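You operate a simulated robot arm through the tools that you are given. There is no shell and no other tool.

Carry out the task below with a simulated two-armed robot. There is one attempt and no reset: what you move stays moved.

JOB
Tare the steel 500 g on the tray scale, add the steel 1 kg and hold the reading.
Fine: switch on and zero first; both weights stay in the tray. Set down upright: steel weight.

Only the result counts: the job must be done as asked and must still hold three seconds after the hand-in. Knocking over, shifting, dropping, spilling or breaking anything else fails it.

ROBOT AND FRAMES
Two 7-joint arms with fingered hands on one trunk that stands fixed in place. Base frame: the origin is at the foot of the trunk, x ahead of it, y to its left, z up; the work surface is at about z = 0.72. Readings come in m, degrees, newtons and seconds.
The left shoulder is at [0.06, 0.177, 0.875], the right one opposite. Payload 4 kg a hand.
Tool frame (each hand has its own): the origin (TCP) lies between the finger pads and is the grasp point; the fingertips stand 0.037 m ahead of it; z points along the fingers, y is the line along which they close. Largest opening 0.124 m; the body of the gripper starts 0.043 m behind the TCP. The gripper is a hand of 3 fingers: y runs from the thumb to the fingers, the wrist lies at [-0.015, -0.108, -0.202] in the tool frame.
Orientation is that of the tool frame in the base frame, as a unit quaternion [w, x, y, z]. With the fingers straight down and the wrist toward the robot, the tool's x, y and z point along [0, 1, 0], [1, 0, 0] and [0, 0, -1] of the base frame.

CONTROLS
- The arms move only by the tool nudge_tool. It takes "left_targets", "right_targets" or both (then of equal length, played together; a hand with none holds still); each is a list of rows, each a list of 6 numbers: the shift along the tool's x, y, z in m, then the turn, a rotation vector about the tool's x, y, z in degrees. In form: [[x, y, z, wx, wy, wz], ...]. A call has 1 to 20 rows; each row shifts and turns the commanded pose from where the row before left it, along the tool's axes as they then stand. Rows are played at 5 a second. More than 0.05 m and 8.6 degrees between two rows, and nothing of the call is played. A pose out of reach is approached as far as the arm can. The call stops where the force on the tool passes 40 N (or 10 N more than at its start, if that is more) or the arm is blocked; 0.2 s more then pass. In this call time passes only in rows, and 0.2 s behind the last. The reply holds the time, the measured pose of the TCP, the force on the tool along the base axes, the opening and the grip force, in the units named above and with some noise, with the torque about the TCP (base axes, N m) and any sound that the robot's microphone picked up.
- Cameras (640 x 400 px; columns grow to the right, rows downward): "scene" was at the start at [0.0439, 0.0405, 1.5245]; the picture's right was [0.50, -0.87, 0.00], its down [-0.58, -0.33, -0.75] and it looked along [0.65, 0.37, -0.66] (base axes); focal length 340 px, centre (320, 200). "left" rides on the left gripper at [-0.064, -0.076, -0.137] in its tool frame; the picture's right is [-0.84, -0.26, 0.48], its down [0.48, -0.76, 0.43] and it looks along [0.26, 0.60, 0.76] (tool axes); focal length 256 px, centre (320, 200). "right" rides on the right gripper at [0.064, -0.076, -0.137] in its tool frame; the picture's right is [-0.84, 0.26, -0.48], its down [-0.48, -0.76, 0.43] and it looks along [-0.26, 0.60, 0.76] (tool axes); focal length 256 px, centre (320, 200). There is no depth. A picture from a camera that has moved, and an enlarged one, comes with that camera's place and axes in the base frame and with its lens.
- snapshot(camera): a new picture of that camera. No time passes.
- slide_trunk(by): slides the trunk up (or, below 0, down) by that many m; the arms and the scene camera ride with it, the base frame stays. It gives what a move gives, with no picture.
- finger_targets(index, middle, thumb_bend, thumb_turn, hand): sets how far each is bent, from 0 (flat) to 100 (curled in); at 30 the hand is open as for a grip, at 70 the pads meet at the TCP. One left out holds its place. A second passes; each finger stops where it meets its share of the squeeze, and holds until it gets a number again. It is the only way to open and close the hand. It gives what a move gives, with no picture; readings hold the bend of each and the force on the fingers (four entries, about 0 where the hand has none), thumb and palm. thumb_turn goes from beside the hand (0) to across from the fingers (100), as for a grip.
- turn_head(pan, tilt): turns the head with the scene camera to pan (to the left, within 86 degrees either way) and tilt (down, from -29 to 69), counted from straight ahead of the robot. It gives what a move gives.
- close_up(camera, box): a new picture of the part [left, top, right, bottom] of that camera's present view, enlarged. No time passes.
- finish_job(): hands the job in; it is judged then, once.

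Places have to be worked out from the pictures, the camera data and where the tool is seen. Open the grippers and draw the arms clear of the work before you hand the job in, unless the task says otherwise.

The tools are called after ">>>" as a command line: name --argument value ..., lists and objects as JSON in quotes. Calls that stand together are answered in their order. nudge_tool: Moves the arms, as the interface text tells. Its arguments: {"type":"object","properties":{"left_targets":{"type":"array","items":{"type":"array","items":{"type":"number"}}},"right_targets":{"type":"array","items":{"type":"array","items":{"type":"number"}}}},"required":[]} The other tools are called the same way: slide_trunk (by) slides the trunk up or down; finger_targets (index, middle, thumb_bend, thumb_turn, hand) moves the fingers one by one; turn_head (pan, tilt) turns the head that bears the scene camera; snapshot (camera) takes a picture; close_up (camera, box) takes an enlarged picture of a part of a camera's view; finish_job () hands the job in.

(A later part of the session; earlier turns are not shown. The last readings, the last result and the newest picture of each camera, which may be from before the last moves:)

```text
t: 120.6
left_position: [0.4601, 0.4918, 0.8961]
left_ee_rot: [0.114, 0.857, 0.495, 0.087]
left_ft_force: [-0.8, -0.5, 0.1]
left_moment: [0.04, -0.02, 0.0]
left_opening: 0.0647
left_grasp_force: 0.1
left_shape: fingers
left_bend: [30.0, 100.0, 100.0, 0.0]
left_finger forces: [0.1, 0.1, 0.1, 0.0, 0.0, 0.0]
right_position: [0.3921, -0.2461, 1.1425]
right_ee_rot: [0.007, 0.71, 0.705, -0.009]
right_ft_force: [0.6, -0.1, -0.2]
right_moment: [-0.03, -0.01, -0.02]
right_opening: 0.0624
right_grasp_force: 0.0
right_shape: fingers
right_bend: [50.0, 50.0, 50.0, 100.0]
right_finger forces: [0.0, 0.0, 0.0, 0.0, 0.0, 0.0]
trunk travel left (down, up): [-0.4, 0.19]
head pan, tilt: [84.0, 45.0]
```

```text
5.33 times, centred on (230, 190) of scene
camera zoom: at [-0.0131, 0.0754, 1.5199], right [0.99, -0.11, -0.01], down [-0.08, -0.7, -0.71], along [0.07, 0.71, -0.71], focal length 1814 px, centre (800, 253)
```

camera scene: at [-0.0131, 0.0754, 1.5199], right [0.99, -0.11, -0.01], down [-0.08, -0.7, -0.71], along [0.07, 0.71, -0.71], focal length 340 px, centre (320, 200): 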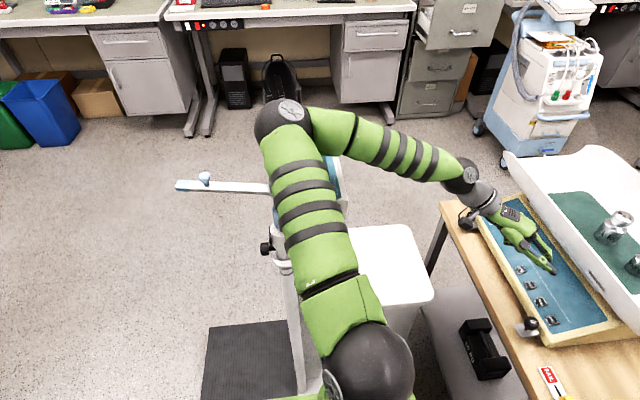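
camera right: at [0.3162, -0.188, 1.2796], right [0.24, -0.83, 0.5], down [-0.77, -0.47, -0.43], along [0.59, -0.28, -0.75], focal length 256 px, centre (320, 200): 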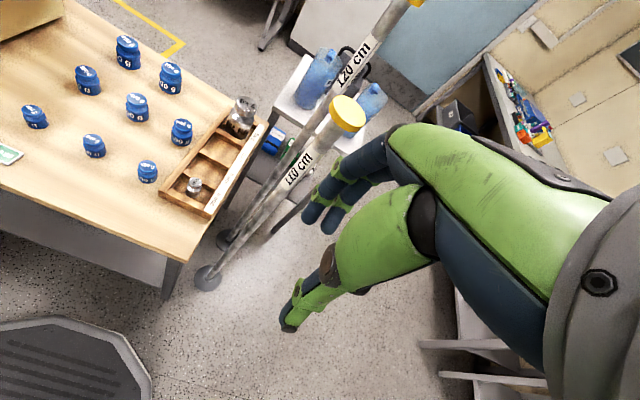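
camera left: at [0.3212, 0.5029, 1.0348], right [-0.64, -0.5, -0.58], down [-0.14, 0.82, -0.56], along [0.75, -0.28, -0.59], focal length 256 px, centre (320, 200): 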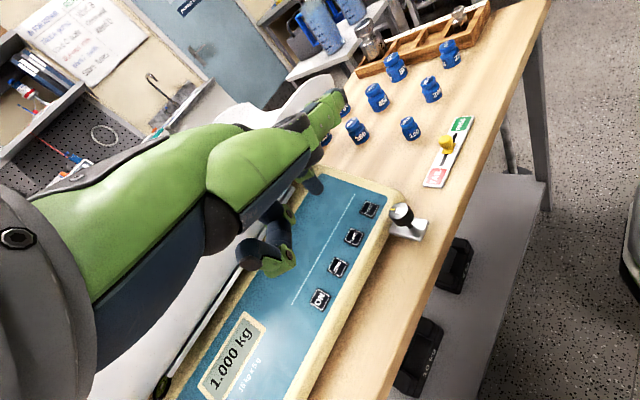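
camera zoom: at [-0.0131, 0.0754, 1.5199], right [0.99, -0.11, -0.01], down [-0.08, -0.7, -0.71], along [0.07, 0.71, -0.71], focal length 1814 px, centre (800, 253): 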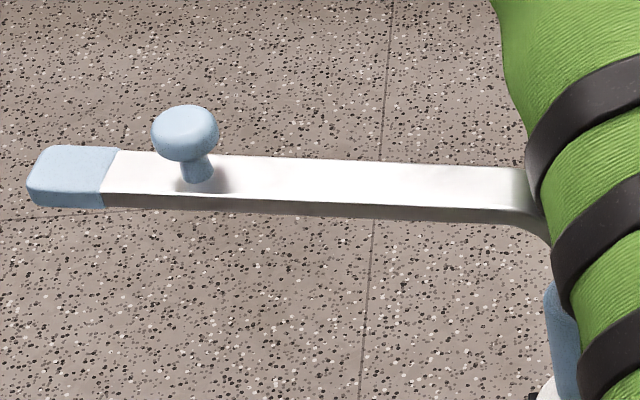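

I'll compare against earlier views by returning the head to pan 25 and looking at the lower-left corner where that device's display used to appear.

>>> turn_head --pan 55 --tilt 50

>>> snapshot --camera "scene"

>>> turn_head --pan 25 --tilt 41.5

>>> snapshot --camera "scene"

```text
t: 121.5
left_position: [0.4591, 0.4911, 0.8952]
left_ee_rot: [0.114, 0.857, 0.495, 0.087]
left_ft_force: [0.3, 0.5, 0.0]
left_moment: [0.01, 0.02, -0.02]
left_opening: 0.0649
left_grasp_force: 0.1
left_shape: fingers
left_bend: [30.0, 100.0, 100.0, 0.0]
left_finger forces: [0.0, 0.0, 0.0, 0.0, 0.0, 0.0]
right_position: [0.3915, -0.2466, 1.1433]
right_ee_rot: [0.007, 0.71, 0.704, -0.009]
right_ft_force: [-0.3, -0.1, -0.2]
right_moment: [0.02, 0.01, 0.0]
right_opening: 0.0621
right_grasp_force: 0.1
right_shape: fingers
right_bend: [50.0, 50.0, 50.0, 100.0]
right_finger forces: [0.0, 0.1, 0.1, 0.0, 0.0, 0.0]
trunk travel left (down, up): [-0.4, 0.19]
head pan, tilt: [55.0, 50.0]
```

```text
taken
camera scene: at [0.0224, 0.0576, 1.5127], right [0.82, -0.57, -0.01], down [-0.44, -0.63, -0.64], along [0.36, 0.53, -0.77], focal length 340 px, centre (320, 200)
```

scene: 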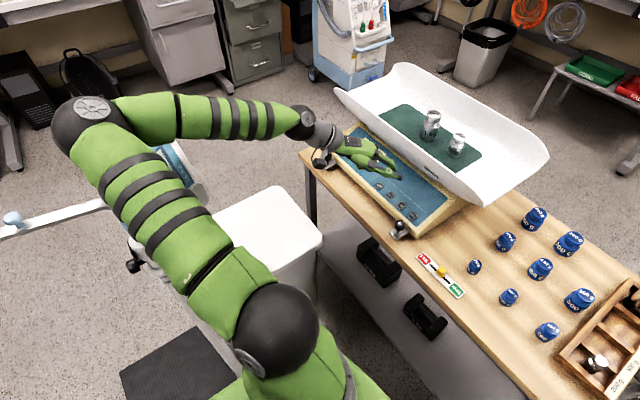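

```text
t: 122.5
left_position: [0.4593, 0.4907, 0.8956]
left_ee_rot: [0.113, 0.857, 0.495, 0.087]
left_ft_force: [0.4, 0.0, 0.2]
left_moment: [0.01, 0.02, -0.01]
left_opening: 0.065
left_grasp_force: 0.0
left_shape: fingers
left_bend: [30.0, 100.0, 100.0, 0.0]
left_finger forces: [0.1, 0.0, 0.0, 0.0, 0.0, 0.0]
right_position: [0.391, -0.2447, 1.1429]
right_ee_rot: [0.006, 0.71, 0.705, -0.008]
right_ft_force: [-0.3, -0.3, 0.0]
right_moment: [0.02, -0.01, -0.02]
right_opening: 0.0623
right_grasp_force: 0.1
right_shape: fingers
right_bend: [50.0, 50.0, 50.0, 100.0]
right_finger forces: [0.0, 0.0, 0.1, 0.1, 0.0, 0.0]
trunk travel left (down, up): [-0.4, 0.19]
head pan, tilt: [25.0, 41.5]
```

```text
taken
camera scene: at [0.0544, 0.0299, 1.5244], right [0.42, -0.91, -0.01], down [-0.6, -0.28, -0.75], along [0.68, 0.32, -0.67], focal length 340 px, centre (320, 200)
```

scene: 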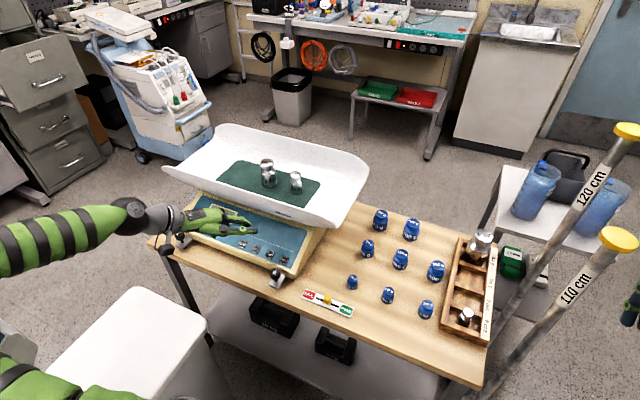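

The standing scale's base hasn't moved, but its swivel head looks turned, so my upper arm likely pushed it. I must stop using elbow-out poses. I'll extend the left hand up and forward, which draws the elbow inward, in small steps while watching the trunk.

>>> nudge_tool --left_targets '[[0.005, 0.012, -0.0236, 0, 0, 0], [0.008, 0.018, -0.0236, 0, 0, 0], [0, 0, 0, 0, 0, 0]]'

>>> turn_head --pan 55 --tilt 50

>>> snapshot --camera "scene"

```text
t: 123.3
left_position: [0.4756, 0.4956, 0.9507]
left_ee_rot: [0.117, 0.856, 0.496, 0.088]
left_ft_force: [-0.2, 0.1, -0.5]
left_moment: [0.0, 0.03, 0.0]
left_opening: 0.0646
left_grasp_force: 0.1
left_shape: fingers
left_bend: [30.0, 100.0, 100.0, 0.0]
left_finger forces: [0.0, 0.1, 0.0, 0.0, 0.0, 0.0]
right_position: [0.3856, -0.2416, 1.145]
right_ee_rot: [0.01, 0.71, 0.704, -0.007]
right_ft_force: [0.2, 0.6, -0.3]
right_moment: [-0.04, 0.03, -0.04]
right_opening: 0.0622
right_grasp_force: 0.0
right_shape: fingers
right_bend: [50.0, 50.0, 50.0, 100.0]
right_finger forces: [0.0, 0.0, 0.0, 0.1, 0.0, 0.0]
trunk travel left (down, up): [-0.4, 0.19]
head pan, tilt: [25.0, 41.5]
```

```text
t: 124.2
left_position: [0.4738, 0.4951, 0.9505]
left_ee_rot: [0.117, 0.856, 0.497, 0.088]
left_ft_force: [0.1, 0.1, -0.6]
left_moment: [0.01, 0.03, 0.03]
left_opening: 0.0648
left_grasp_force: 0.2
left_shape: fingers
left_bend: [30.0, 100.0, 100.0, 0.0]
left_finger forces: [0.0, 0.1, 0.1, 0.0, 0.1, 0.0]
right_position: [0.3858, -0.2412, 1.1456]
right_ee_rot: [0.01, 0.71, 0.704, -0.007]
right_ft_force: [0.6, -0.2, -0.2]
right_moment: [-0.01, 0.01, -0.01]
right_opening: 0.0626
right_grasp_force: 0.0
right_shape: fingers
right_bend: [50.0, 50.0, 50.0, 100.0]
right_finger forces: [0.0, 0.0, 0.0, 0.0, 0.0, 0.0]
trunk travel left (down, up): [-0.4, 0.19]
head pan, tilt: [55.0, 50.0]
```

```text
taken
camera scene: at [0.0151, 0.0619, 1.5125], right [0.82, -0.57, 0.0], down [-0.44, -0.63, -0.64], along [0.37, 0.53, -0.77], focal length 340 px, centre (320, 200)
```

scene: 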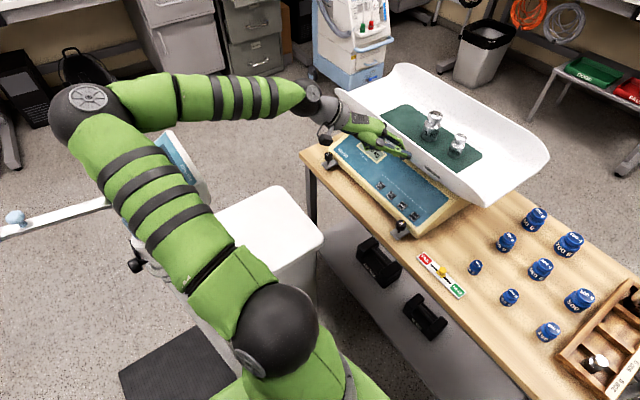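

The trunk camera is exactly back to nominal, so the contact is released. I'll extend the left hand forward and up over the tray to pull the elbow clear and uncover that device.

>>> nudge_tool --left_targets '[[0.009, 0.0185, -0.0335, 0, 0, 0], [0.009, 0.0185, -0.0335, 0, 0, 0], [0.018, 0.0346, -0.0101, 0, 0, 0], [0.018, 0.0346, -0.0101, 0, 0, 0], [0.018, 0.0346, -0.0101, 0, 0, 0], [0.018, 0.0346, -0.0101, 0, 0, 0], [0, 0, 0, 0, 0, 0]]'

>>> snapshot --camera "scene"

```text
t: 125.8
left_position: [0.6351, 0.5015, 1.1076]
left_ee_rot: [0.116, 0.856, 0.496, 0.088]
left_ft_force: [0.2, -0.4, 0.5]
left_moment: [0.02, 0.03, 0.01]
left_opening: 0.0647
left_grasp_force: 0.1
left_shape: fingers
left_bend: [30.0, 100.0, 100.0, 0.0]
left_finger forces: [0.1, 0.0, 0.0, 0.0, 0.0, 0.0]
right_position: [0.3863, -0.242, 1.1455]
right_ee_rot: [0.01, 0.71, 0.704, -0.008]
right_ft_force: [0.1, -0.6, -0.1]
right_moment: [0.04, -0.03, 0.0]
right_opening: 0.0623
right_grasp_force: 0.0
right_shape: fingers
right_bend: [50.0, 50.0, 50.0, 100.0]
right_finger forces: [0.0, 0.0, 0.0, 0.0, 0.1, 0.1]
trunk travel left (down, up): [-0.4, 0.19]
head pan, tilt: [55.0, 50.0]
```

```text
taken
camera scene: at [0.0149, 0.0619, 1.5125], right [0.82, -0.57, 0.0], down [-0.44, -0.63, -0.64], along [0.37, 0.53, -0.77], focal length 340 px, centre (320, 200)
```

scene: 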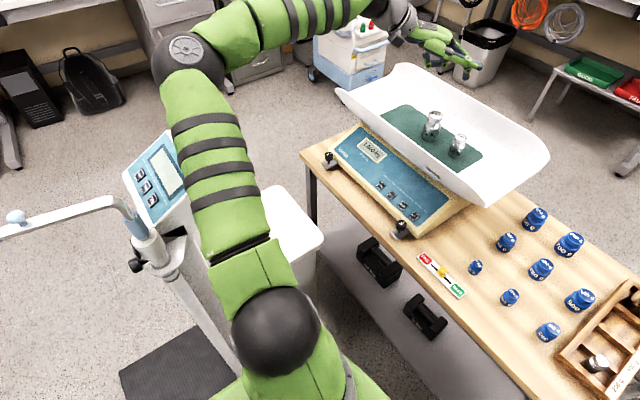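

The weights and display are undisturbed and the trunk is at nominal. Now the standing scale is in view, so I'll zoom in to understand its swing arm.

>>> turn_head --pan 84 --tilt 45

>>> snapshot --camera "scene"

>>> close_up --camera "scene" --box '[160, 130, 380, 290]'

```text
t: 126.8
left_position: [0.6343, 0.5006, 1.1061]
left_ee_rot: [0.117, 0.856, 0.497, 0.088]
left_ft_force: [-0.1, 0.5, 0.1]
left_moment: [-0.01, 0.03, -0.01]
left_opening: 0.0651
left_grasp_force: 0.1
left_shape: fingers
left_bend: [30.0, 100.0, 100.0, 0.0]
left_finger forces: [0.0, 0.0, 0.0, 0.0, 0.0, 0.0]
right_position: [0.3865, -0.2414, 1.1453]
right_ee_rot: [0.01, 0.709, 0.705, -0.007]
right_ft_force: [0.8, -0.2, 0.6]
right_moment: [0.0, 0.01, 0.02]
right_opening: 0.0622
right_grasp_force: 0.1
right_shape: fingers
right_bend: [50.0, 50.0, 50.0, 100.0]
right_finger forces: [0.0, 0.0, 0.0, 0.1, 0.0, 0.0]
trunk travel left (down, up): [-0.4, 0.19]
head pan, tilt: [84.0, 45.0]
```

```text
taken
camera scene: at [-0.0206, 0.0797, 1.5194], right [0.99, -0.11, 0.0], down [-0.07, -0.7, -0.71], along [0.07, 0.7, -0.71], focal length 340 px, centre (320, 200)
```

scene: 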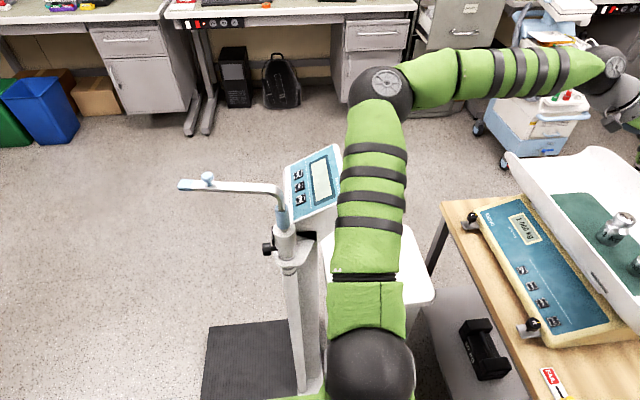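

```text
2.50 times, centred on (270, 210) of scene
camera zoom: at [-0.0206, 0.0797, 1.5194], right [0.99, -0.11, 0.0], down [-0.07, -0.7, -0.71], along [0.07, 0.7, -0.71], focal length 850 px, centre (445, 175)
```

zoom: 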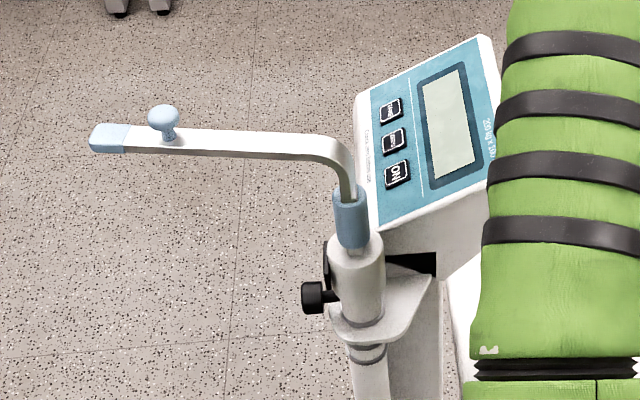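

The device is a stadiometer rod in a clamp sleeve. My elbow swept into it because HOLD is awkward for the left arm. I'll leave the left arm where it is (elbow clear) and press HOLD with the right arm instead, starting by shaping the right hand to point and moving it across.

>>> finger_targets --hand "right" --index 30 --middle 100 --thumb_bend 100 --thumb_turn 0

>>> nudge_tool --right_targets '[[0.04, 0.0032, 0.0045, 0, 0, 0], [0.0445, 0.0032, 0.0045, 0, 0, 0], [0.0445, 0.0032, 0.0045, 0, 0, 0], [0.0445, 0.0032, 0.0045, 0, 0, 0], [0.0445, 0.0032, 0.0045, 0, 0, 0], [0, 0, 0, 0, 0, 0]]'

>>> turn_head --pan 15 --tilt 45

>>> snapshot --camera "scene"

```text
t: 127.8
left_position: [0.6355, 0.502, 1.1073]
left_ee_rot: [0.116, 0.856, 0.496, 0.089]
left_ft_force: [0.2, -0.1, -0.7]
left_moment: [-0.03, -0.01, 0.02]
left_opening: 0.0648
left_grasp_force: 0.1
left_shape: fingers
left_bend: [30.0, 100.0, 100.0, 0.0]
left_finger forces: [0.1, 0.1, 0.0, 0.0, 0.0, 0.0]
right_position: [0.3865, -0.2401, 1.1454]
right_ee_rot: [0.01, 0.71, 0.704, -0.008]
right_ft_force: [0.3, -0.7, -0.2]
right_moment: [-0.02, 0.02, 0.02]
right_opening: 0.065
right_grasp_force: 0.0
right_shape: fingers
right_bend: [30.0, 100.0, 100.0, 0.0]
right_finger forces: [0.1, 0.0, 0.1, 0.0, 0.0, 0.1]
trunk travel left (down, up): [-0.4, 0.19]
head pan, tilt: [84.0, 45.0]
```

```text
t: 129.2
left_position: [0.6344, 0.5013, 1.1069]
left_ee_rot: [0.117, 0.856, 0.496, 0.089]
left_ft_force: [-0.3, 0.9, -0.9]
left_moment: [0.02, 0.02, -0.01]
left_opening: 0.0647
left_grasp_force: 0.1
left_shape: fingers
left_bend: [30.0, 100.0, 100.0, 0.0]
left_finger forces: [0.0, 0.0, 0.0, 0.0, 0.0, 0.0]
right_position: [0.4046, -0.0225, 1.1166]
right_ee_rot: [0.01, 0.71, 0.704, -0.008]
right_ft_force: [-0.5, 0.0, -0.8]
right_moment: [0.0, -0.07, 0.01]
right_opening: 0.0652
right_grasp_force: 0.0
right_shape: fingers
right_bend: [30.0, 100.0, 100.0, 0.0]
right_finger forces: [0.0, 0.0, 0.0, 0.1, 0.1, 0.0]
trunk travel left (down, up): [-0.4, 0.19]
head pan, tilt: [84.0, 45.0]
```

```text
t: 130.6
left_position: [0.6349, 0.5024, 1.1071]
left_ee_rot: [0.117, 0.856, 0.497, 0.088]
left_ft_force: [-0.1, -0.1, 0.3]
left_moment: [0.02, -0.02, 0.01]
left_opening: 0.065
left_grasp_force: 0.0
left_shape: fingers
left_bend: [30.0, 100.0, 100.0, 0.0]
left_finger forces: [0.0, 0.0, 0.1, 0.0, 0.1, 0.0]
right_position: [0.4058, -0.0238, 1.1184]
right_ee_rot: [0.011, 0.709, 0.705, -0.007]
right_ft_force: [1.2, -0.2, -0.5]
right_moment: [0.0, 0.0, -0.03]
right_opening: 0.0647
right_grasp_force: 0.0
right_shape: fingers
right_bend: [30.0, 100.0, 100.0, 0.0]
right_finger forces: [0.0, 0.0, 0.0, 0.0, 0.0, 0.0]
trunk travel left (down, up): [-0.4, 0.19]
head pan, tilt: [15.0, 45.0]
```

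```text
taken
camera scene: at [0.0495, 0.02, 1.5194], right [0.26, -0.97, 0.0], down [-0.68, -0.18, -0.71], along [0.68, 0.18, -0.71], focal length 340 px, centre (320, 200)
```

scene: 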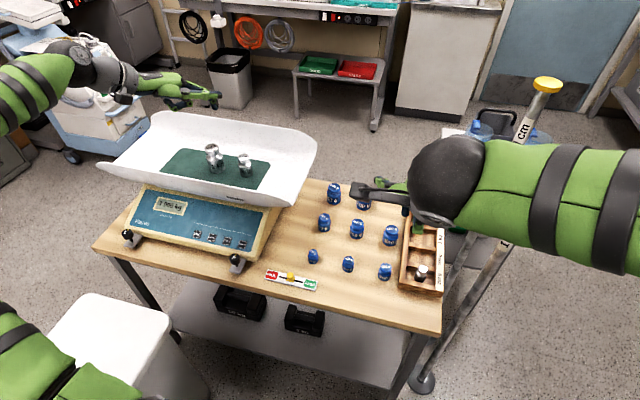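

Both poles are standing and the right arm is moving clear of them. I'll continue the right hand toward the scale front, lowering gradually.

>>> nudge_tool --right_targets '[[0.0445, 0.004, 0.012, 0, 0, 0], [0.0445, 0.004, 0.012, 0, 0, 0], [0.0445, 0.004, 0.012, 0, 0, 0], [0.0445, 0.004, 0.012, 0, 0, 0], [0.0445, 0.004, 0.012, 0, 0, 0], [0, 0, 0, 0, 0, -7.5], [0, 0, 0, 0, 0, -7.5], [0, 0, 0, 0, 0, -7.5], [0, 0, 0, 0, 0, -7.5], [0, 0, 0, 0, 0, 0]]'

>>> snapshot --camera "scene"

>>> snapshot --camera "right"

```text
t: 132.8
left_position: [0.6352, 0.5011, 1.1082]
left_ee_rot: [0.117, 0.856, 0.496, 0.088]
left_ft_force: [-0.8, -0.6, -0.1]
left_moment: [0.03, 0.01, 0.0]
left_opening: 0.065
left_grasp_force: 0.1
left_shape: fingers
left_bend: [30.0, 100.0, 100.0, 0.0]
left_finger forces: [0.0, 0.1, 0.1, 0.0, 0.0, 0.0]
right_position: [0.4256, 0.197, 1.0503]
right_ee_rot: [0.007, 0.503, 0.864, -0.011]
right_ft_force: [-0.5, -0.1, 0.7]
right_moment: [0.01, -0.02, -0.02]
right_opening: 0.065
right_grasp_force: 0.0
right_shape: fingers
right_bend: [30.0, 100.0, 100.0, 0.0]
right_finger forces: [0.0, 0.1, 0.1, 0.1, 0.1, 0.1]
trunk travel left (down, up): [-0.4, 0.19]
head pan, tilt: [15.0, 45.0]
```

```text
taken
camera scene: at [0.0495, 0.0201, 1.5194], right [0.26, -0.97, 0.0], down [-0.68, -0.18, -0.71], along [0.68, 0.18, -0.71], focal length 340 px, centre (320, 200)
```

scene: 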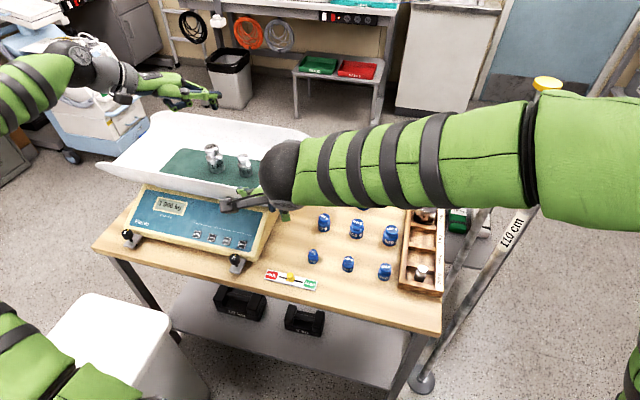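

```text
taken
camera right: at [0.3282, 0.2186, 1.1868], right [0.64, -0.59, 0.5], down [-0.42, -0.81, -0.42], along [0.65, 0.05, -0.76], focal length 256 px, centre (320, 200)
```

right: 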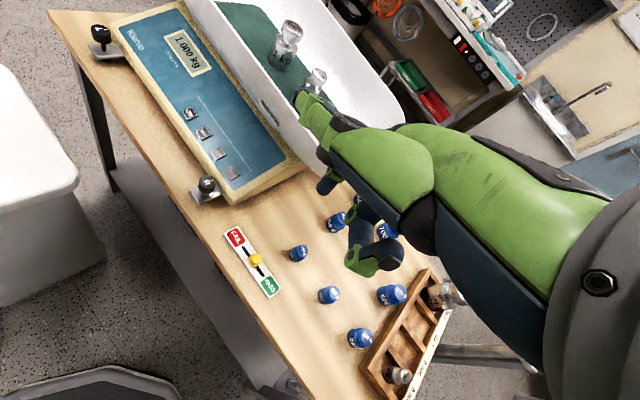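

The right hand is at [0.426, 0.197, 1.050], yawed toward HOLD, with nothing disturbed and the display reading 1.000. I'll tilt slightly and move to a waypoint above HOLD.

>>> nudge_tool --right_targets '[[0, 0, 0, -8, 0, 0], [0.019, 0.0179, 0.0281, 0, 0, 0], [0.019, 0.0179, 0.0281, 0, 0, 0], [0.019, 0.0179, 0.0281, 0, 0, 0], [0.019, 0.0179, 0.0281, 0, 0, 0], [0.019, 0.0179, 0.0281, 0, 0, 0], [0, 0, 0, 0, 0, 0]]'

>>> snapshot --camera "scene"

>>> close_up --camera "right" --box '[160, 80, 360, 280]'

>>> close_up --camera "scene" --box '[160, 180, 300, 280]'

```text
t: 134.3
left_position: [0.635, 0.5013, 1.1073]
left_ee_rot: [0.116, 0.856, 0.496, 0.089]
left_ft_force: [0.1, -0.5, 0.4]
left_moment: [0.0, 0.0, -0.02]
left_opening: 0.0648
left_grasp_force: 0.0
left_shape: fingers
left_bend: [30.0, 100.0, 100.0, 0.0]
left_finger forces: [0.0, 0.1, 0.0, 0.1, 0.0, 0.0]
right_position: [0.4737, 0.3302, 0.9233]
right_ee_rot: [0.042, 0.501, 0.863, 0.05]
right_ft_force: [0.5, 0.7, 0.6]
right_moment: [0.01, -0.02, 0.02]
right_opening: 0.0649
right_grasp_force: 0.1
right_shape: fingers
right_bend: [30.0, 100.0, 100.0, 0.0]
right_finger forces: [0.0, 0.0, 0.0, 0.0, 0.0, 0.0]
trunk travel left (down, up): [-0.4, 0.19]
head pan, tilt: [15.0, 45.0]
```

```text
taken
camera scene: at [0.0495, 0.02, 1.5194], right [0.26, -0.97, 0.0], down [-0.68, -0.18, -0.71], along [0.68, 0.18, -0.71], focal length 340 px, centre (320, 200)
```

scene: 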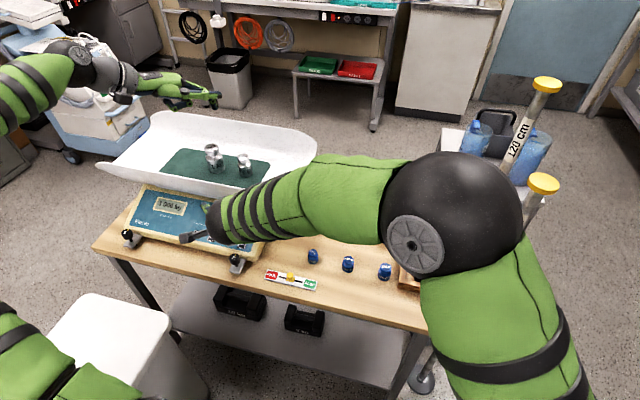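

```text
2.00 times, centred on (260, 180) of right
camera zoom: at [0.3595, 0.3427, 1.0461], right [0.57, -0.62, 0.53], down [-0.36, -0.77, -0.52], along [0.73, 0.11, -0.67], focal length 512 px, centre (440, 240)
```

zoom: 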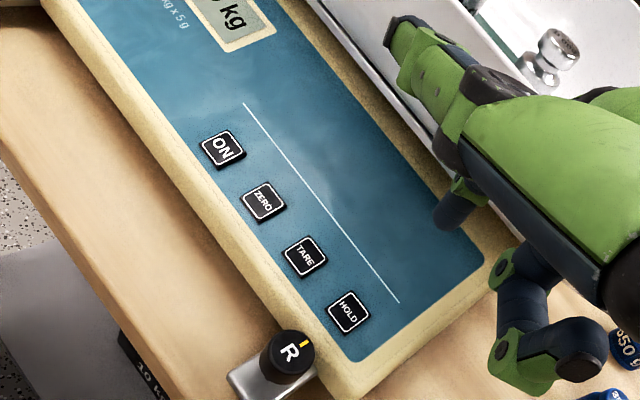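

```text
4.00 times, centred on (230, 230) of scene
camera zoom: at [0.0495, 0.02, 1.5194], right [0.26, -0.97, 0.0], down [-0.68, -0.18, -0.71], along [0.68, 0.18, -0.71], focal length 1360 px, centre (680, 80)
```

zoom: 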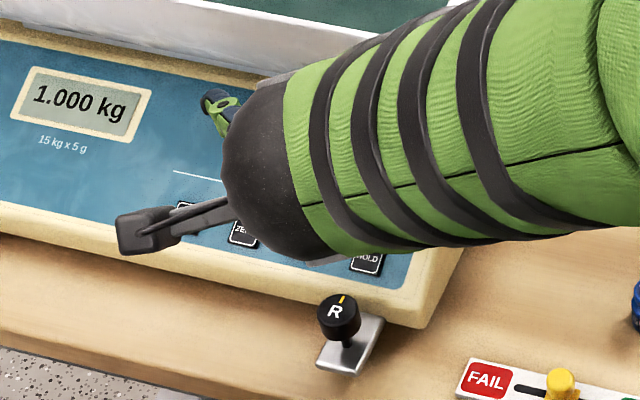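

The right index tip is confirmed at ≈[0.536, 0.372, 0.894], in line with HOLD at ≈[0.550, 0.378]. I'll move down along the tool axis to about 6 cm short of the button and re-check.

>>> nudge_tool --right_targets '[[0.0001, -0.0004, 0.0224, 0, 0, 0], [0.0001, -0.0004, 0.0224, 0, 0, 0], [0.0001, -0.0004, 0.0224, 0, 0, 0], [0, 0, 0, 0, 0, 0]]'

>>> close_up --camera "right" --box '[200, 120, 340, 260]'

>>> snapshot --camera "scene"

```text
t: 135.3
left_position: [0.6352, 0.5008, 1.1076]
left_ee_rot: [0.116, 0.856, 0.496, 0.089]
left_ft_force: [0.3, -0.1, -1.1]
left_moment: [0.0, 0.01, 0.02]
left_opening: 0.065
left_grasp_force: 0.1
left_shape: fingers
left_bend: [30.0, 100.0, 100.0, 0.0]
left_finger forces: [0.1, 0.0, 0.1, 0.0, 0.0, 0.1]
right_position: [0.4797, 0.3319, 0.8542]
right_ee_rot: [0.042, 0.501, 0.863, 0.05]
right_ft_force: [0.2, -0.1, 1.3]
right_moment: [0.02, -0.01, -0.02]
right_opening: 0.0649
right_grasp_force: 0.1
right_shape: fingers
right_bend: [30.0, 100.0, 100.0, 0.0]
right_finger forces: [0.0, 0.1, 0.0, 0.1, 0.0, 0.0]
trunk travel left (down, up): [-0.4, 0.19]
head pan, tilt: [15.0, 45.0]
```

```text
2.86 times, centred on (270, 190) of right
camera zoom: at [0.367, 0.3442, 0.9783], right [0.57, -0.62, 0.53], down [-0.36, -0.78, -0.52], along [0.73, 0.11, -0.67], focal length 731 px, centre (463, 229)
```

zoom: 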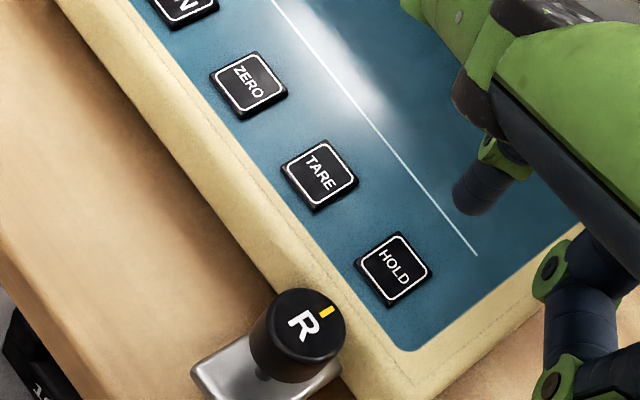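

```text
taken
camera scene: at [0.0495, 0.0201, 1.5194], right [0.26, -0.97, 0.0], down [-0.68, -0.18, -0.71], along [0.68, 0.18, -0.71], focal length 340 px, centre (320, 200)
```

scene: 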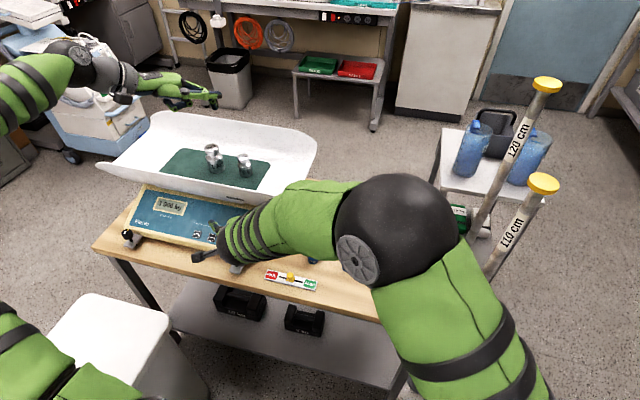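

The tip and HOLD are aligned (tip y≈0.373, HOLD y≈0.378). I'll approach and press in small steps with that tiny correction.

>>> nudge_tool --right_targets '[[0.0003, 0.0009, 0.016, 0, 0, 0], [0.0003, 0.0009, 0.016, 0, 0, 0], [0.0003, 0.0009, 0.014, 0, 0, 0], [0, 0, 0, 0, 0, 0]]'

>>> close_up --camera "right" --box '[240, 140, 340, 240]'

```text
t: 136.3
left_position: [0.6358, 0.5021, 1.1068]
left_ee_rot: [0.117, 0.856, 0.496, 0.089]
left_ft_force: [-0.1, 0.3, 1.1]
left_moment: [0.0, 0.0, 0.0]
left_opening: 0.0646
left_grasp_force: 0.0
left_shape: fingers
left_bend: [30.0, 100.0, 100.0, 0.0]
left_finger forces: [0.1, 0.0, 0.0, 0.1, 0.0, 0.0]
right_position: [0.4876, 0.3354, 0.8098]
right_ee_rot: [0.042, 0.501, 0.863, 0.05]
right_ft_force: [0.0, 0.0, -0.9]
right_moment: [0.02, -0.01, 0.0]
right_opening: 0.0646
right_grasp_force: 0.1
right_shape: fingers
right_bend: [30.0, 100.0, 100.0, 0.0]
right_finger forces: [0.0, 0.0, 0.1, 0.0, 0.1, 0.0]
trunk travel left (down, up): [-0.4, 0.19]
head pan, tilt: [15.0, 45.0]
```

```text
4.00 times, centred on (290, 190) of right
camera zoom: at [0.3741, 0.3487, 0.933], right [0.57, -0.62, 0.53], down [-0.36, -0.77, -0.52], along [0.73, 0.11, -0.67], focal length 1024 px, centre (440, 240)
```

zoom: 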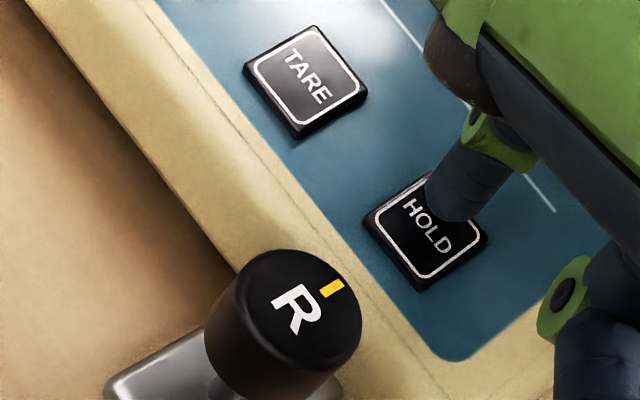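

The tip is about 1 cm above the centre of HOLD and away from the R knob. Now I'll press in fine steps.

>>> nudge_tool --right_targets '[[0, 0, 0.006, 0, 0, 0], [0, 0, 0.003, 0, 0, 0], [0, 0, 0.002, 0, 0, 0], [0, 0, 0.002, 0, 0, 0], [0, 0, 0.0015, 0, 0, 0]]'

>>> close_up --camera "scene" --box '[100, 170, 260, 280]'

>>> close_up --camera "right" --box '[240, 140, 340, 240]'

```text
t: 137.6
left_position: [0.6345, 0.5004, 1.1089]
left_ee_rot: [0.116, 0.856, 0.496, 0.088]
left_ft_force: [0.1, 0.6, 0.4]
left_moment: [0.01, -0.03, 0.0]
left_opening: 0.0649
left_grasp_force: 0.0
left_shape: fingers
left_bend: [30.0, 100.0, 100.0, 0.0]
left_finger forces: [0.0, 0.0, 0.0, 0.0, 0.1, 0.1]
right_position: [0.4875, 0.3362, 0.7975]
right_ee_rot: [0.043, 0.501, 0.863, 0.052]
right_ft_force: [-5.4, -2.6, 16.6]
right_moment: [0.64, -0.96, 0.09]
right_opening: 0.0647
right_grasp_force: 9.0
right_shape: fingers
right_bend: [29.0, 100.0, 100.0, 0.0]
right_finger forces: [18.1, 0.0, 0.0, 0.1, 0.1, 0.0]
trunk travel left (down, up): [-0.4, 0.19]
head pan, tilt: [15.0, 45.0]
heard: click
```

```text
3.64 times, centred on (180, 225) of scene
camera zoom: at [0.0479, 0.0191, 1.5197], right [0.26, -0.97, 0.0], down [-0.68, -0.18, -0.71], along [0.68, 0.18, -0.71], focal length 1237 px, centre (829, 109)
```

zoom: 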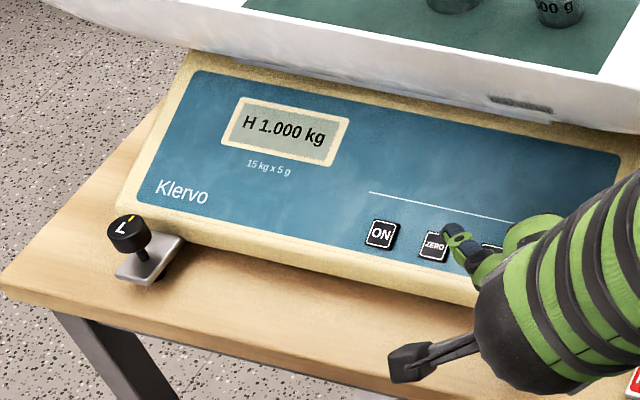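

```text
4.00 times, centred on (290, 190) of right
camera zoom: at [0.3749, 0.3489, 0.9216], right [0.57, -0.62, 0.53], down [-0.36, -0.77, -0.52], along [0.74, 0.11, -0.67], focal length 1024 px, centre (440, 240)
```

zoom: 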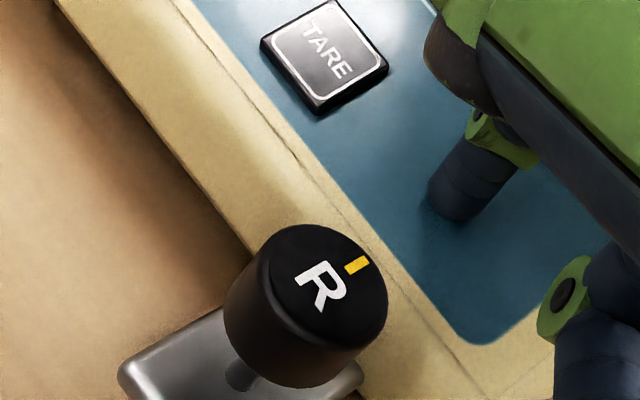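

The display shows "H 1.000 kg", so the reading is held. I'll retract the right hand straight back off the button.

>>> nudge_tool --right_targets '[[0, 0, -0.02, 0, 0, 0], [0, 0, -0.04, 0, 0, 0], [0, 0, -0.045, 0, 0, 0], [0, 0, -0.035, 0, 0, 0], [0, 0, 0, 0, 0, 0]]'

>>> close_up --camera "scene" --box '[100, 130, 340, 280]'

```text
t: 138.8
left_position: [0.6349, 0.5016, 1.1062]
left_ee_rot: [0.117, 0.856, 0.496, 0.088]
left_ft_force: [0.3, 0.6, -0.5]
left_moment: [0.0, -0.02, 0.04]
left_opening: 0.0652
left_grasp_force: 0.0
left_shape: fingers
left_bend: [30.0, 100.0, 100.0, 0.0]
left_finger forces: [0.0, 0.0, 0.0, 0.1, 0.0, 0.0]
right_position: [0.4695, 0.3307, 0.9346]
right_ee_rot: [0.042, 0.501, 0.863, 0.05]
right_ft_force: [-0.1, 0.1, -0.8]
right_moment: [0.0, -0.01, 0.02]
right_opening: 0.0648
right_grasp_force: 0.0
right_shape: fingers
right_bend: [30.0, 100.0, 100.0, 0.0]
right_finger forces: [0.1, 0.1, 0.1, 0.0, 0.1, 0.0]
trunk travel left (down, up): [-0.4, 0.19]
head pan, tilt: [15.0, 45.0]
```

```text
2.67 times, centred on (220, 205) of scene
camera zoom: at [0.0495, 0.0201, 1.5194], right [0.26, -0.97, 0.0], down [-0.68, -0.18, -0.71], along [0.68, 0.18, -0.71], focal length 907 px, centre (587, 187)
```

zoom: 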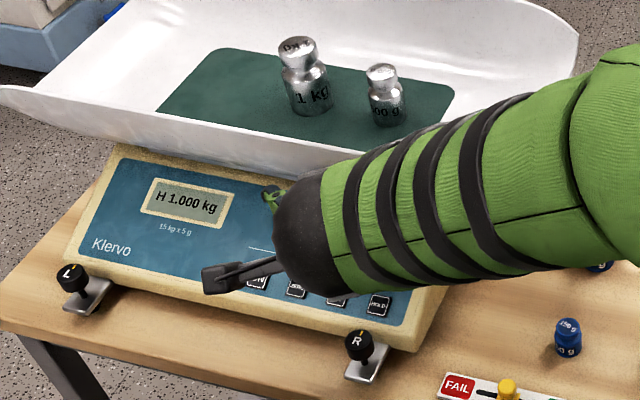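

The held reading persists with both weights upright. I'll bring the right arm back along the reverse of its approach path and watch that it clears the poles.

>>> nudge_tool --right_targets '[[-0.019, -0.0179, -0.0261, 0, 0, 0], [-0.019, -0.0179, -0.0261, 0, 0, 0], [-0.019, -0.0179, -0.0261, 0, 0, 0], [-0.019, -0.0179, -0.0261, 0, 0, 0], [-0.019, -0.0179, -0.0261, 0, 0, 0], [0, 0, 0, 8, 0, 0], [0, 0, 0, 0, 0, 7.5], [0, 0, 0, 0, 0, 7.5], [0, 0, 0, 0, 0, 7.5], [0, 0, 0, 0, 0, 7.5], [-0.0445, -0.004, -0.012, 0, 0, 0], [-0.0445, -0.004, -0.012, 0, 0, 0], [-0.0445, -0.004, -0.012, 0, 0, 0], [-0.0445, -0.004, -0.012, 0, 0, 0], [-0.0445, -0.004, -0.012, 0, 0, 0], [0, 0, 0, 0, 0, 0]]'

>>> snapshot --camera "scene"

```text
t: 142.2
left_position: [0.6353, 0.5013, 1.1075]
left_ee_rot: [0.117, 0.856, 0.496, 0.088]
left_ft_force: [0.7, 0.8, 0.3]
left_moment: [0.01, -0.02, 0.0]
left_opening: 0.065
left_grasp_force: 0.1
left_shape: fingers
left_bend: [30.0, 100.0, 100.0, 0.0]
left_finger forces: [0.0, 0.0, 0.0, 0.0, 0.0, 0.0]
right_position: [0.4031, -0.0227, 1.118]
right_ee_rot: [0.01, 0.71, 0.704, -0.008]
right_ft_force: [-0.5, 0.2, 0.0]
right_moment: [-0.02, 0.0, 0.0]
right_opening: 0.0649
right_grasp_force: 0.1
right_shape: fingers
right_bend: [30.0, 100.0, 100.0, 0.0]
right_finger forces: [0.0, 0.0, 0.0, 0.1, 0.0, 0.1]
trunk travel left (down, up): [-0.4, 0.19]
head pan, tilt: [15.0, 45.0]
```

```text
taken
camera scene: at [0.0496, 0.0203, 1.5194], right [0.26, -0.97, 0.0], down [-0.68, -0.18, -0.71], along [0.68, 0.18, -0.71], focal length 340 px, centre (320, 200)
```

scene: 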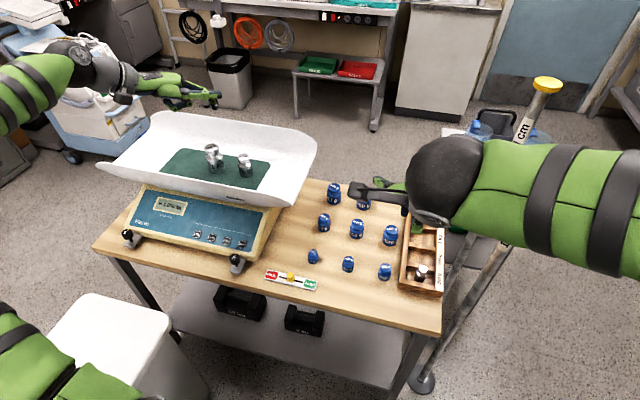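

The right arm is retreating cleanly. I'll finish moving it to its park position on the right and open its hand.

>>> nudge_tool --right_targets '[[-0.0445, -0.0032, -0.0045, 0, 0, 0], [-0.0445, -0.0032, -0.0045, 0, 0, 0], [-0.0445, -0.0032, -0.0045, 0, 0, 0], [-0.0445, -0.0032, -0.0045, 0, 0, 0], [-0.04, -0.0032, -0.0045, 0, 0, 0], [0, 0, 0, 0, 0, 0]]'

>>> finger_targets --hand "right" --index 30 --middle 30 --thumb_bend 30 --thumb_turn 98

>>> finger_targets --hand "left" --index 30 --middle 30 --thumb_bend 30 --thumb_turn 98

>>> snapshot --camera "scene"

```text
t: 143.6
left_position: [0.6346, 0.5016, 1.1063]
left_ee_rot: [0.117, 0.856, 0.497, 0.088]
left_ft_force: [0.3, -0.3, -0.2]
left_moment: [0.0, 0.02, -0.04]
left_opening: 0.0649
left_grasp_force: 0.0
left_shape: fingers
left_bend: [30.0, 100.0, 100.0, 0.0]
left_finger forces: [0.0, 0.0, 0.0, 0.0, 0.1, 0.0]
right_position: [0.386, -0.2423, 1.1463]
right_ee_rot: [0.01, 0.71, 0.705, -0.008]
right_ft_force: [-0.2, -0.6, -0.3]
right_moment: [-0.01, 0.02, -0.03]
right_opening: 0.0649
right_grasp_force: 0.0
right_shape: fingers
right_bend: [30.0, 100.0, 100.0, 0.0]
right_finger forces: [0.0, 0.0, 0.0, 0.0, 0.2, 0.1]
trunk travel left (down, up): [-0.4, 0.19]
head pan, tilt: [15.0, 45.0]
```

```text
t: 144.6
left_position: [0.6352, 0.5013, 1.1069]
left_ee_rot: [0.117, 0.856, 0.496, 0.088]
left_ft_force: [-0.7, 0.0, -0.6]
left_moment: [-0.02, 0.03, -0.02]
left_opening: 0.0649
left_grasp_force: 0.0
left_shape: fingers
left_bend: [30.0, 100.0, 100.0, 0.0]
left_finger forces: [0.0, 0.0, 0.0, 0.0, 0.0, 0.0]
right_position: [0.3852, -0.2425, 1.147]
right_ee_rot: [0.009, 0.709, 0.705, -0.007]
right_ft_force: [0.4, 0.5, 0.3]
right_moment: [-0.03, 0.0, 0.03]
right_opening: 0.1237
right_grasp_force: 0.0
right_shape: fingers
right_bend: [30.0, 30.0, 30.0, 96.0]
right_finger forces: [0.0, 0.0, 0.1, 0.0, 0.0, 0.0]
trunk travel left (down, up): [-0.4, 0.19]
head pan, tilt: [15.0, 45.0]
```

```text
t: 145.6
left_position: [0.6349, 0.5012, 1.1066]
left_ee_rot: [0.117, 0.856, 0.496, 0.088]
left_ft_force: [-0.1, 0.4, -0.3]
left_moment: [0.0, 0.01, 0.0]
left_opening: 0.1239
left_grasp_force: 0.1
left_shape: fingers
left_bend: [30.0, 30.0, 30.0, 96.0]
left_finger forces: [0.0, 0.0, 0.0, 0.0, 0.0, 0.0]
right_position: [0.386, -0.2422, 1.1458]
right_ee_rot: [0.011, 0.709, 0.705, -0.007]
right_ft_force: [0.0, -0.1, -0.2]
right_moment: [0.0, 0.03, 0.03]
right_opening: 0.1236
right_grasp_force: 0.1
right_shape: fingers
right_bend: [30.0, 30.0, 30.0, 96.0]
right_finger forces: [0.0, 0.1, 0.0, 0.0, 0.0, 0.1]
trunk travel left (down, up): [-0.4, 0.19]
head pan, tilt: [15.0, 45.0]
```

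```text
taken
camera scene: at [0.0494, 0.0199, 1.5194], right [0.26, -0.97, 0.0], down [-0.68, -0.18, -0.71], along [0.68, 0.18, -0.71], focal length 340 px, centre (320, 200)
```

scene: 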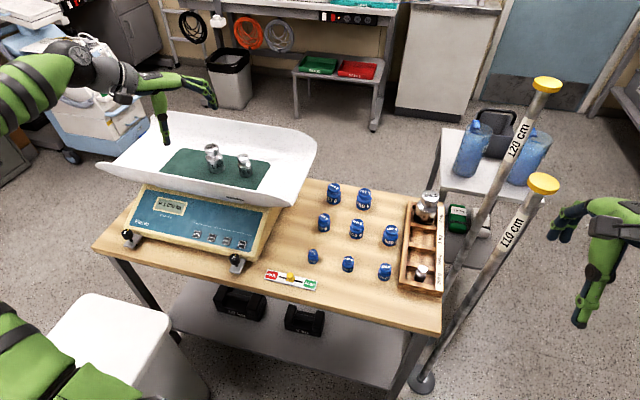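

Everything on the table looks intact and both hands are open. I'll raise the trunk so both arms lift straight up, clear of the work, without changing the elbow configuration.

>>> slide_trunk --by 0.12

>>> snapshot --camera "scene"

>>> close_up --camera "scene" --box '[100, 130, 340, 300]'

```text
t: 147.1
left_position: [0.6349, 0.5025, 1.2276]
left_ee_rot: [0.117, 0.856, 0.496, 0.089]
left_ft_force: [-0.2, -1.4, 0.4]
left_moment: [0.01, -0.03, -0.01]
left_opening: 0.1239
left_grasp_force: 0.0
left_shape: fingers
left_bend: [30.0, 30.0, 30.0, 96.0]
left_finger forces: [0.1, 0.1, 0.1, 0.1, 0.0, 0.0]
right_position: [0.3855, -0.2409, 1.2673]
right_ee_rot: [0.009, 0.709, 0.705, -0.007]
right_ft_force: [-0.4, -0.1, -0.7]
right_moment: [-0.03, -0.03, 0.02]
right_opening: 0.1237
right_grasp_force: 0.0
right_shape: fingers
right_bend: [30.0, 30.0, 30.0, 96.0]
right_finger forces: [0.0, 0.1, 0.1, 0.0, 0.0, 0.0]
trunk travel left (down, up): [-0.52, 0.07]
head pan, tilt: [15.0, 45.0]
```

```text
taken
camera scene: at [0.0495, 0.02, 1.6394], right [0.26, -0.97, 0.0], down [-0.68, -0.18, -0.71], along [0.68, 0.18, -0.71], focal length 340 px, centre (320, 200)
```

scene: 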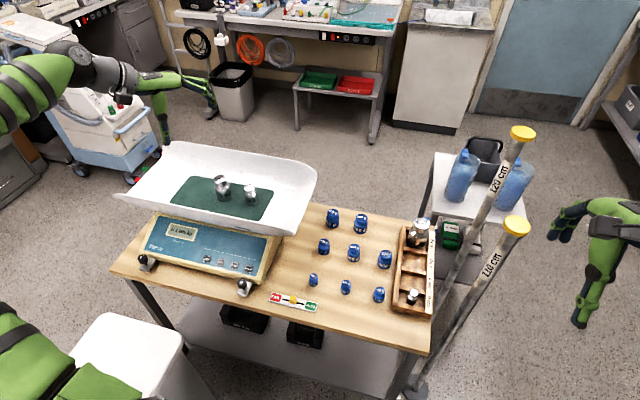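

```text
2.35 times, centred on (220, 215) of scene
camera zoom: at [0.0495, 0.02, 1.6394], right [0.26, -0.97, 0.0], down [-0.68, -0.18, -0.71], along [0.68, 0.18, -0.71], focal length 800 px, centre (555, 165)
```

zoom: 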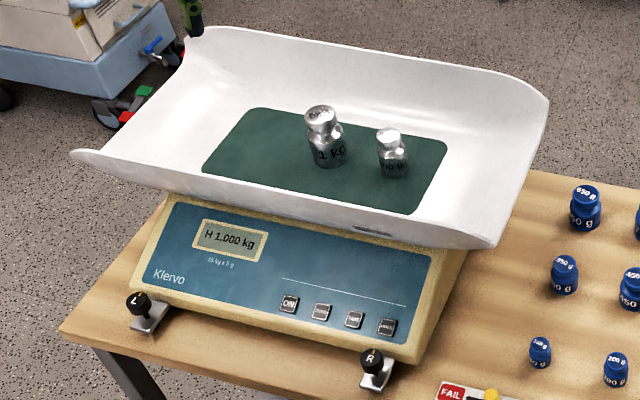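

The result is in place: "H 1.000 kg", both weights upright, arms clear. Before deciding anything about the bumped stadiometer arm, I'll look at it again from this higher viewpoint.

>>> turn_head --pan 84 --tilt 50

>>> snapshot --camera "scene"

>>> close_up --camera "scene" --box '[160, 130, 380, 290]'

```text
t: 148.4
left_position: [0.6348, 0.5014, 1.227]
left_ee_rot: [0.117, 0.856, 0.496, 0.089]
left_ft_force: [0.4, 0.2, 0.3]
left_moment: [-0.02, 0.02, -0.02]
left_opening: 0.1238
left_grasp_force: 0.1
left_shape: fingers
left_bend: [30.0, 30.0, 30.0, 96.0]
left_finger forces: [0.0, 0.0, 0.0, 0.0, 0.0, 0.0]
right_position: [0.3852, -0.2426, 1.2666]
right_ee_rot: [0.01, 0.709, 0.705, -0.008]
right_ft_force: [0.6, 0.4, -0.2]
right_moment: [0.02, 0.0, -0.02]
right_opening: 0.1238
right_grasp_force: 0.0
right_shape: fingers
right_bend: [30.0, 30.0, 30.0, 96.0]
right_finger forces: [0.0, 0.0, 0.0, 0.1, 0.0, 0.1]
trunk travel left (down, up): [-0.52, 0.07]
head pan, tilt: [84.0, 50.0]
```

```text
taken
camera scene: at [-0.021, 0.0755, 1.6325], right [0.99, -0.11, 0.0], down [-0.08, -0.76, -0.64], along [0.07, 0.64, -0.77], focal length 340 px, centre (320, 200)
```

scene: 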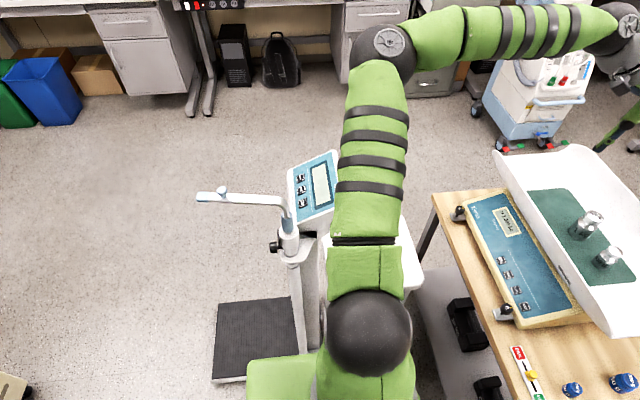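

```text
2.50 times, centred on (270, 210) of scene
camera zoom: at [-0.021, 0.0755, 1.6325], right [0.99, -0.11, 0.0], down [-0.08, -0.76, -0.64], along [0.07, 0.64, -0.77], focal length 850 px, centre (445, 175)
```

zoom: 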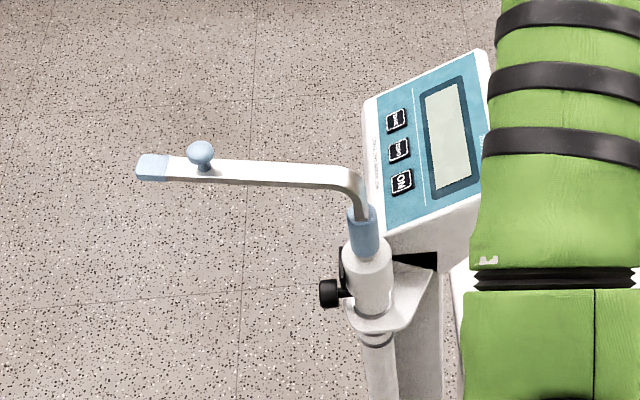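

I intend to try to put the bumped stadiometer arm back (it pointed +y earlier), approaching from high above so nothing near the scale is at risk. First I'll raise the trunk fully, level the left hand and lift it.

>>> slide_trunk --by 0.07

>>> nudge_tool --left_targets '[[0, 0, -0.03, 8, 0, 0], [0, 0, -0.03, 8, 0, 0], [0, 0, -0.04, 0, 0, 0], [0, 0, -0.03, 0, 0, 0], [0, 0, 0, 0, 0, 0]]'

>>> snapshot --camera "scene"

```text
t: 149.5
left_position: [0.6352, 0.5019, 1.2954]
left_ee_rot: [0.117, 0.856, 0.496, 0.088]
left_ft_force: [0.1, 0.7, 0.3]
left_moment: [0.0, 0.03, 0.04]
left_opening: 0.124
left_grasp_force: 0.1
left_shape: fingers
left_bend: [30.0, 30.0, 30.0, 96.0]
left_finger forces: [0.0, 0.0, 0.0, 0.1, 0.0, 0.0]
right_position: [0.3851, -0.2417, 1.3358]
right_ee_rot: [0.01, 0.71, 0.704, -0.007]
right_ft_force: [0.1, -0.5, 0.1]
right_moment: [0.0, -0.01, 0.02]
right_opening: 0.1237
right_grasp_force: 0.1
right_shape: fingers
right_bend: [30.0, 30.0, 30.0, 96.0]
right_finger forces: [0.0, 0.1, 0.0, 0.1, 0.0, 0.1]
trunk travel left (down, up): [-0.59, 0.0]
head pan, tilt: [84.0, 50.0]
```

```text
t: 150.7
left_position: [0.6181, 0.507, 1.4265]
left_ee_rot: [-0.004, 0.864, 0.503, 0.018]
left_ft_force: [-0.1, 0.0, -1.1]
left_moment: [-0.02, 0.01, -0.02]
left_opening: 0.1237
left_grasp_force: 0.1
left_shape: fingers
left_bend: [30.0, 30.0, 30.0, 96.0]
left_finger forces: [0.0, 0.0, 0.0, 0.0, 0.0, 0.1]
right_position: [0.3849, -0.2414, 1.3359]
right_ee_rot: [0.009, 0.709, 0.705, -0.008]
right_ft_force: [-0.1, -0.3, -0.4]
right_moment: [0.0, 0.03, -0.01]
right_opening: 0.1238
right_grasp_force: 0.0
right_shape: fingers
right_bend: [30.0, 30.0, 30.0, 96.0]
right_finger forces: [0.0, 0.1, 0.0, 0.0, 0.1, 0.0]
trunk travel left (down, up): [-0.59, 0.0]
head pan, tilt: [84.0, 50.0]
```

```text
taken
camera scene: at [-0.0213, 0.0757, 1.7025], right [0.99, -0.1, 0.0], down [-0.08, -0.76, -0.64], along [0.07, 0.64, -0.77], focal length 340 px, centre (320, 200)
```

scene: 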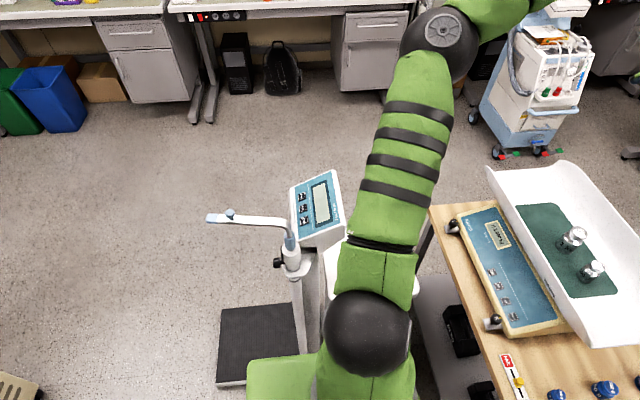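

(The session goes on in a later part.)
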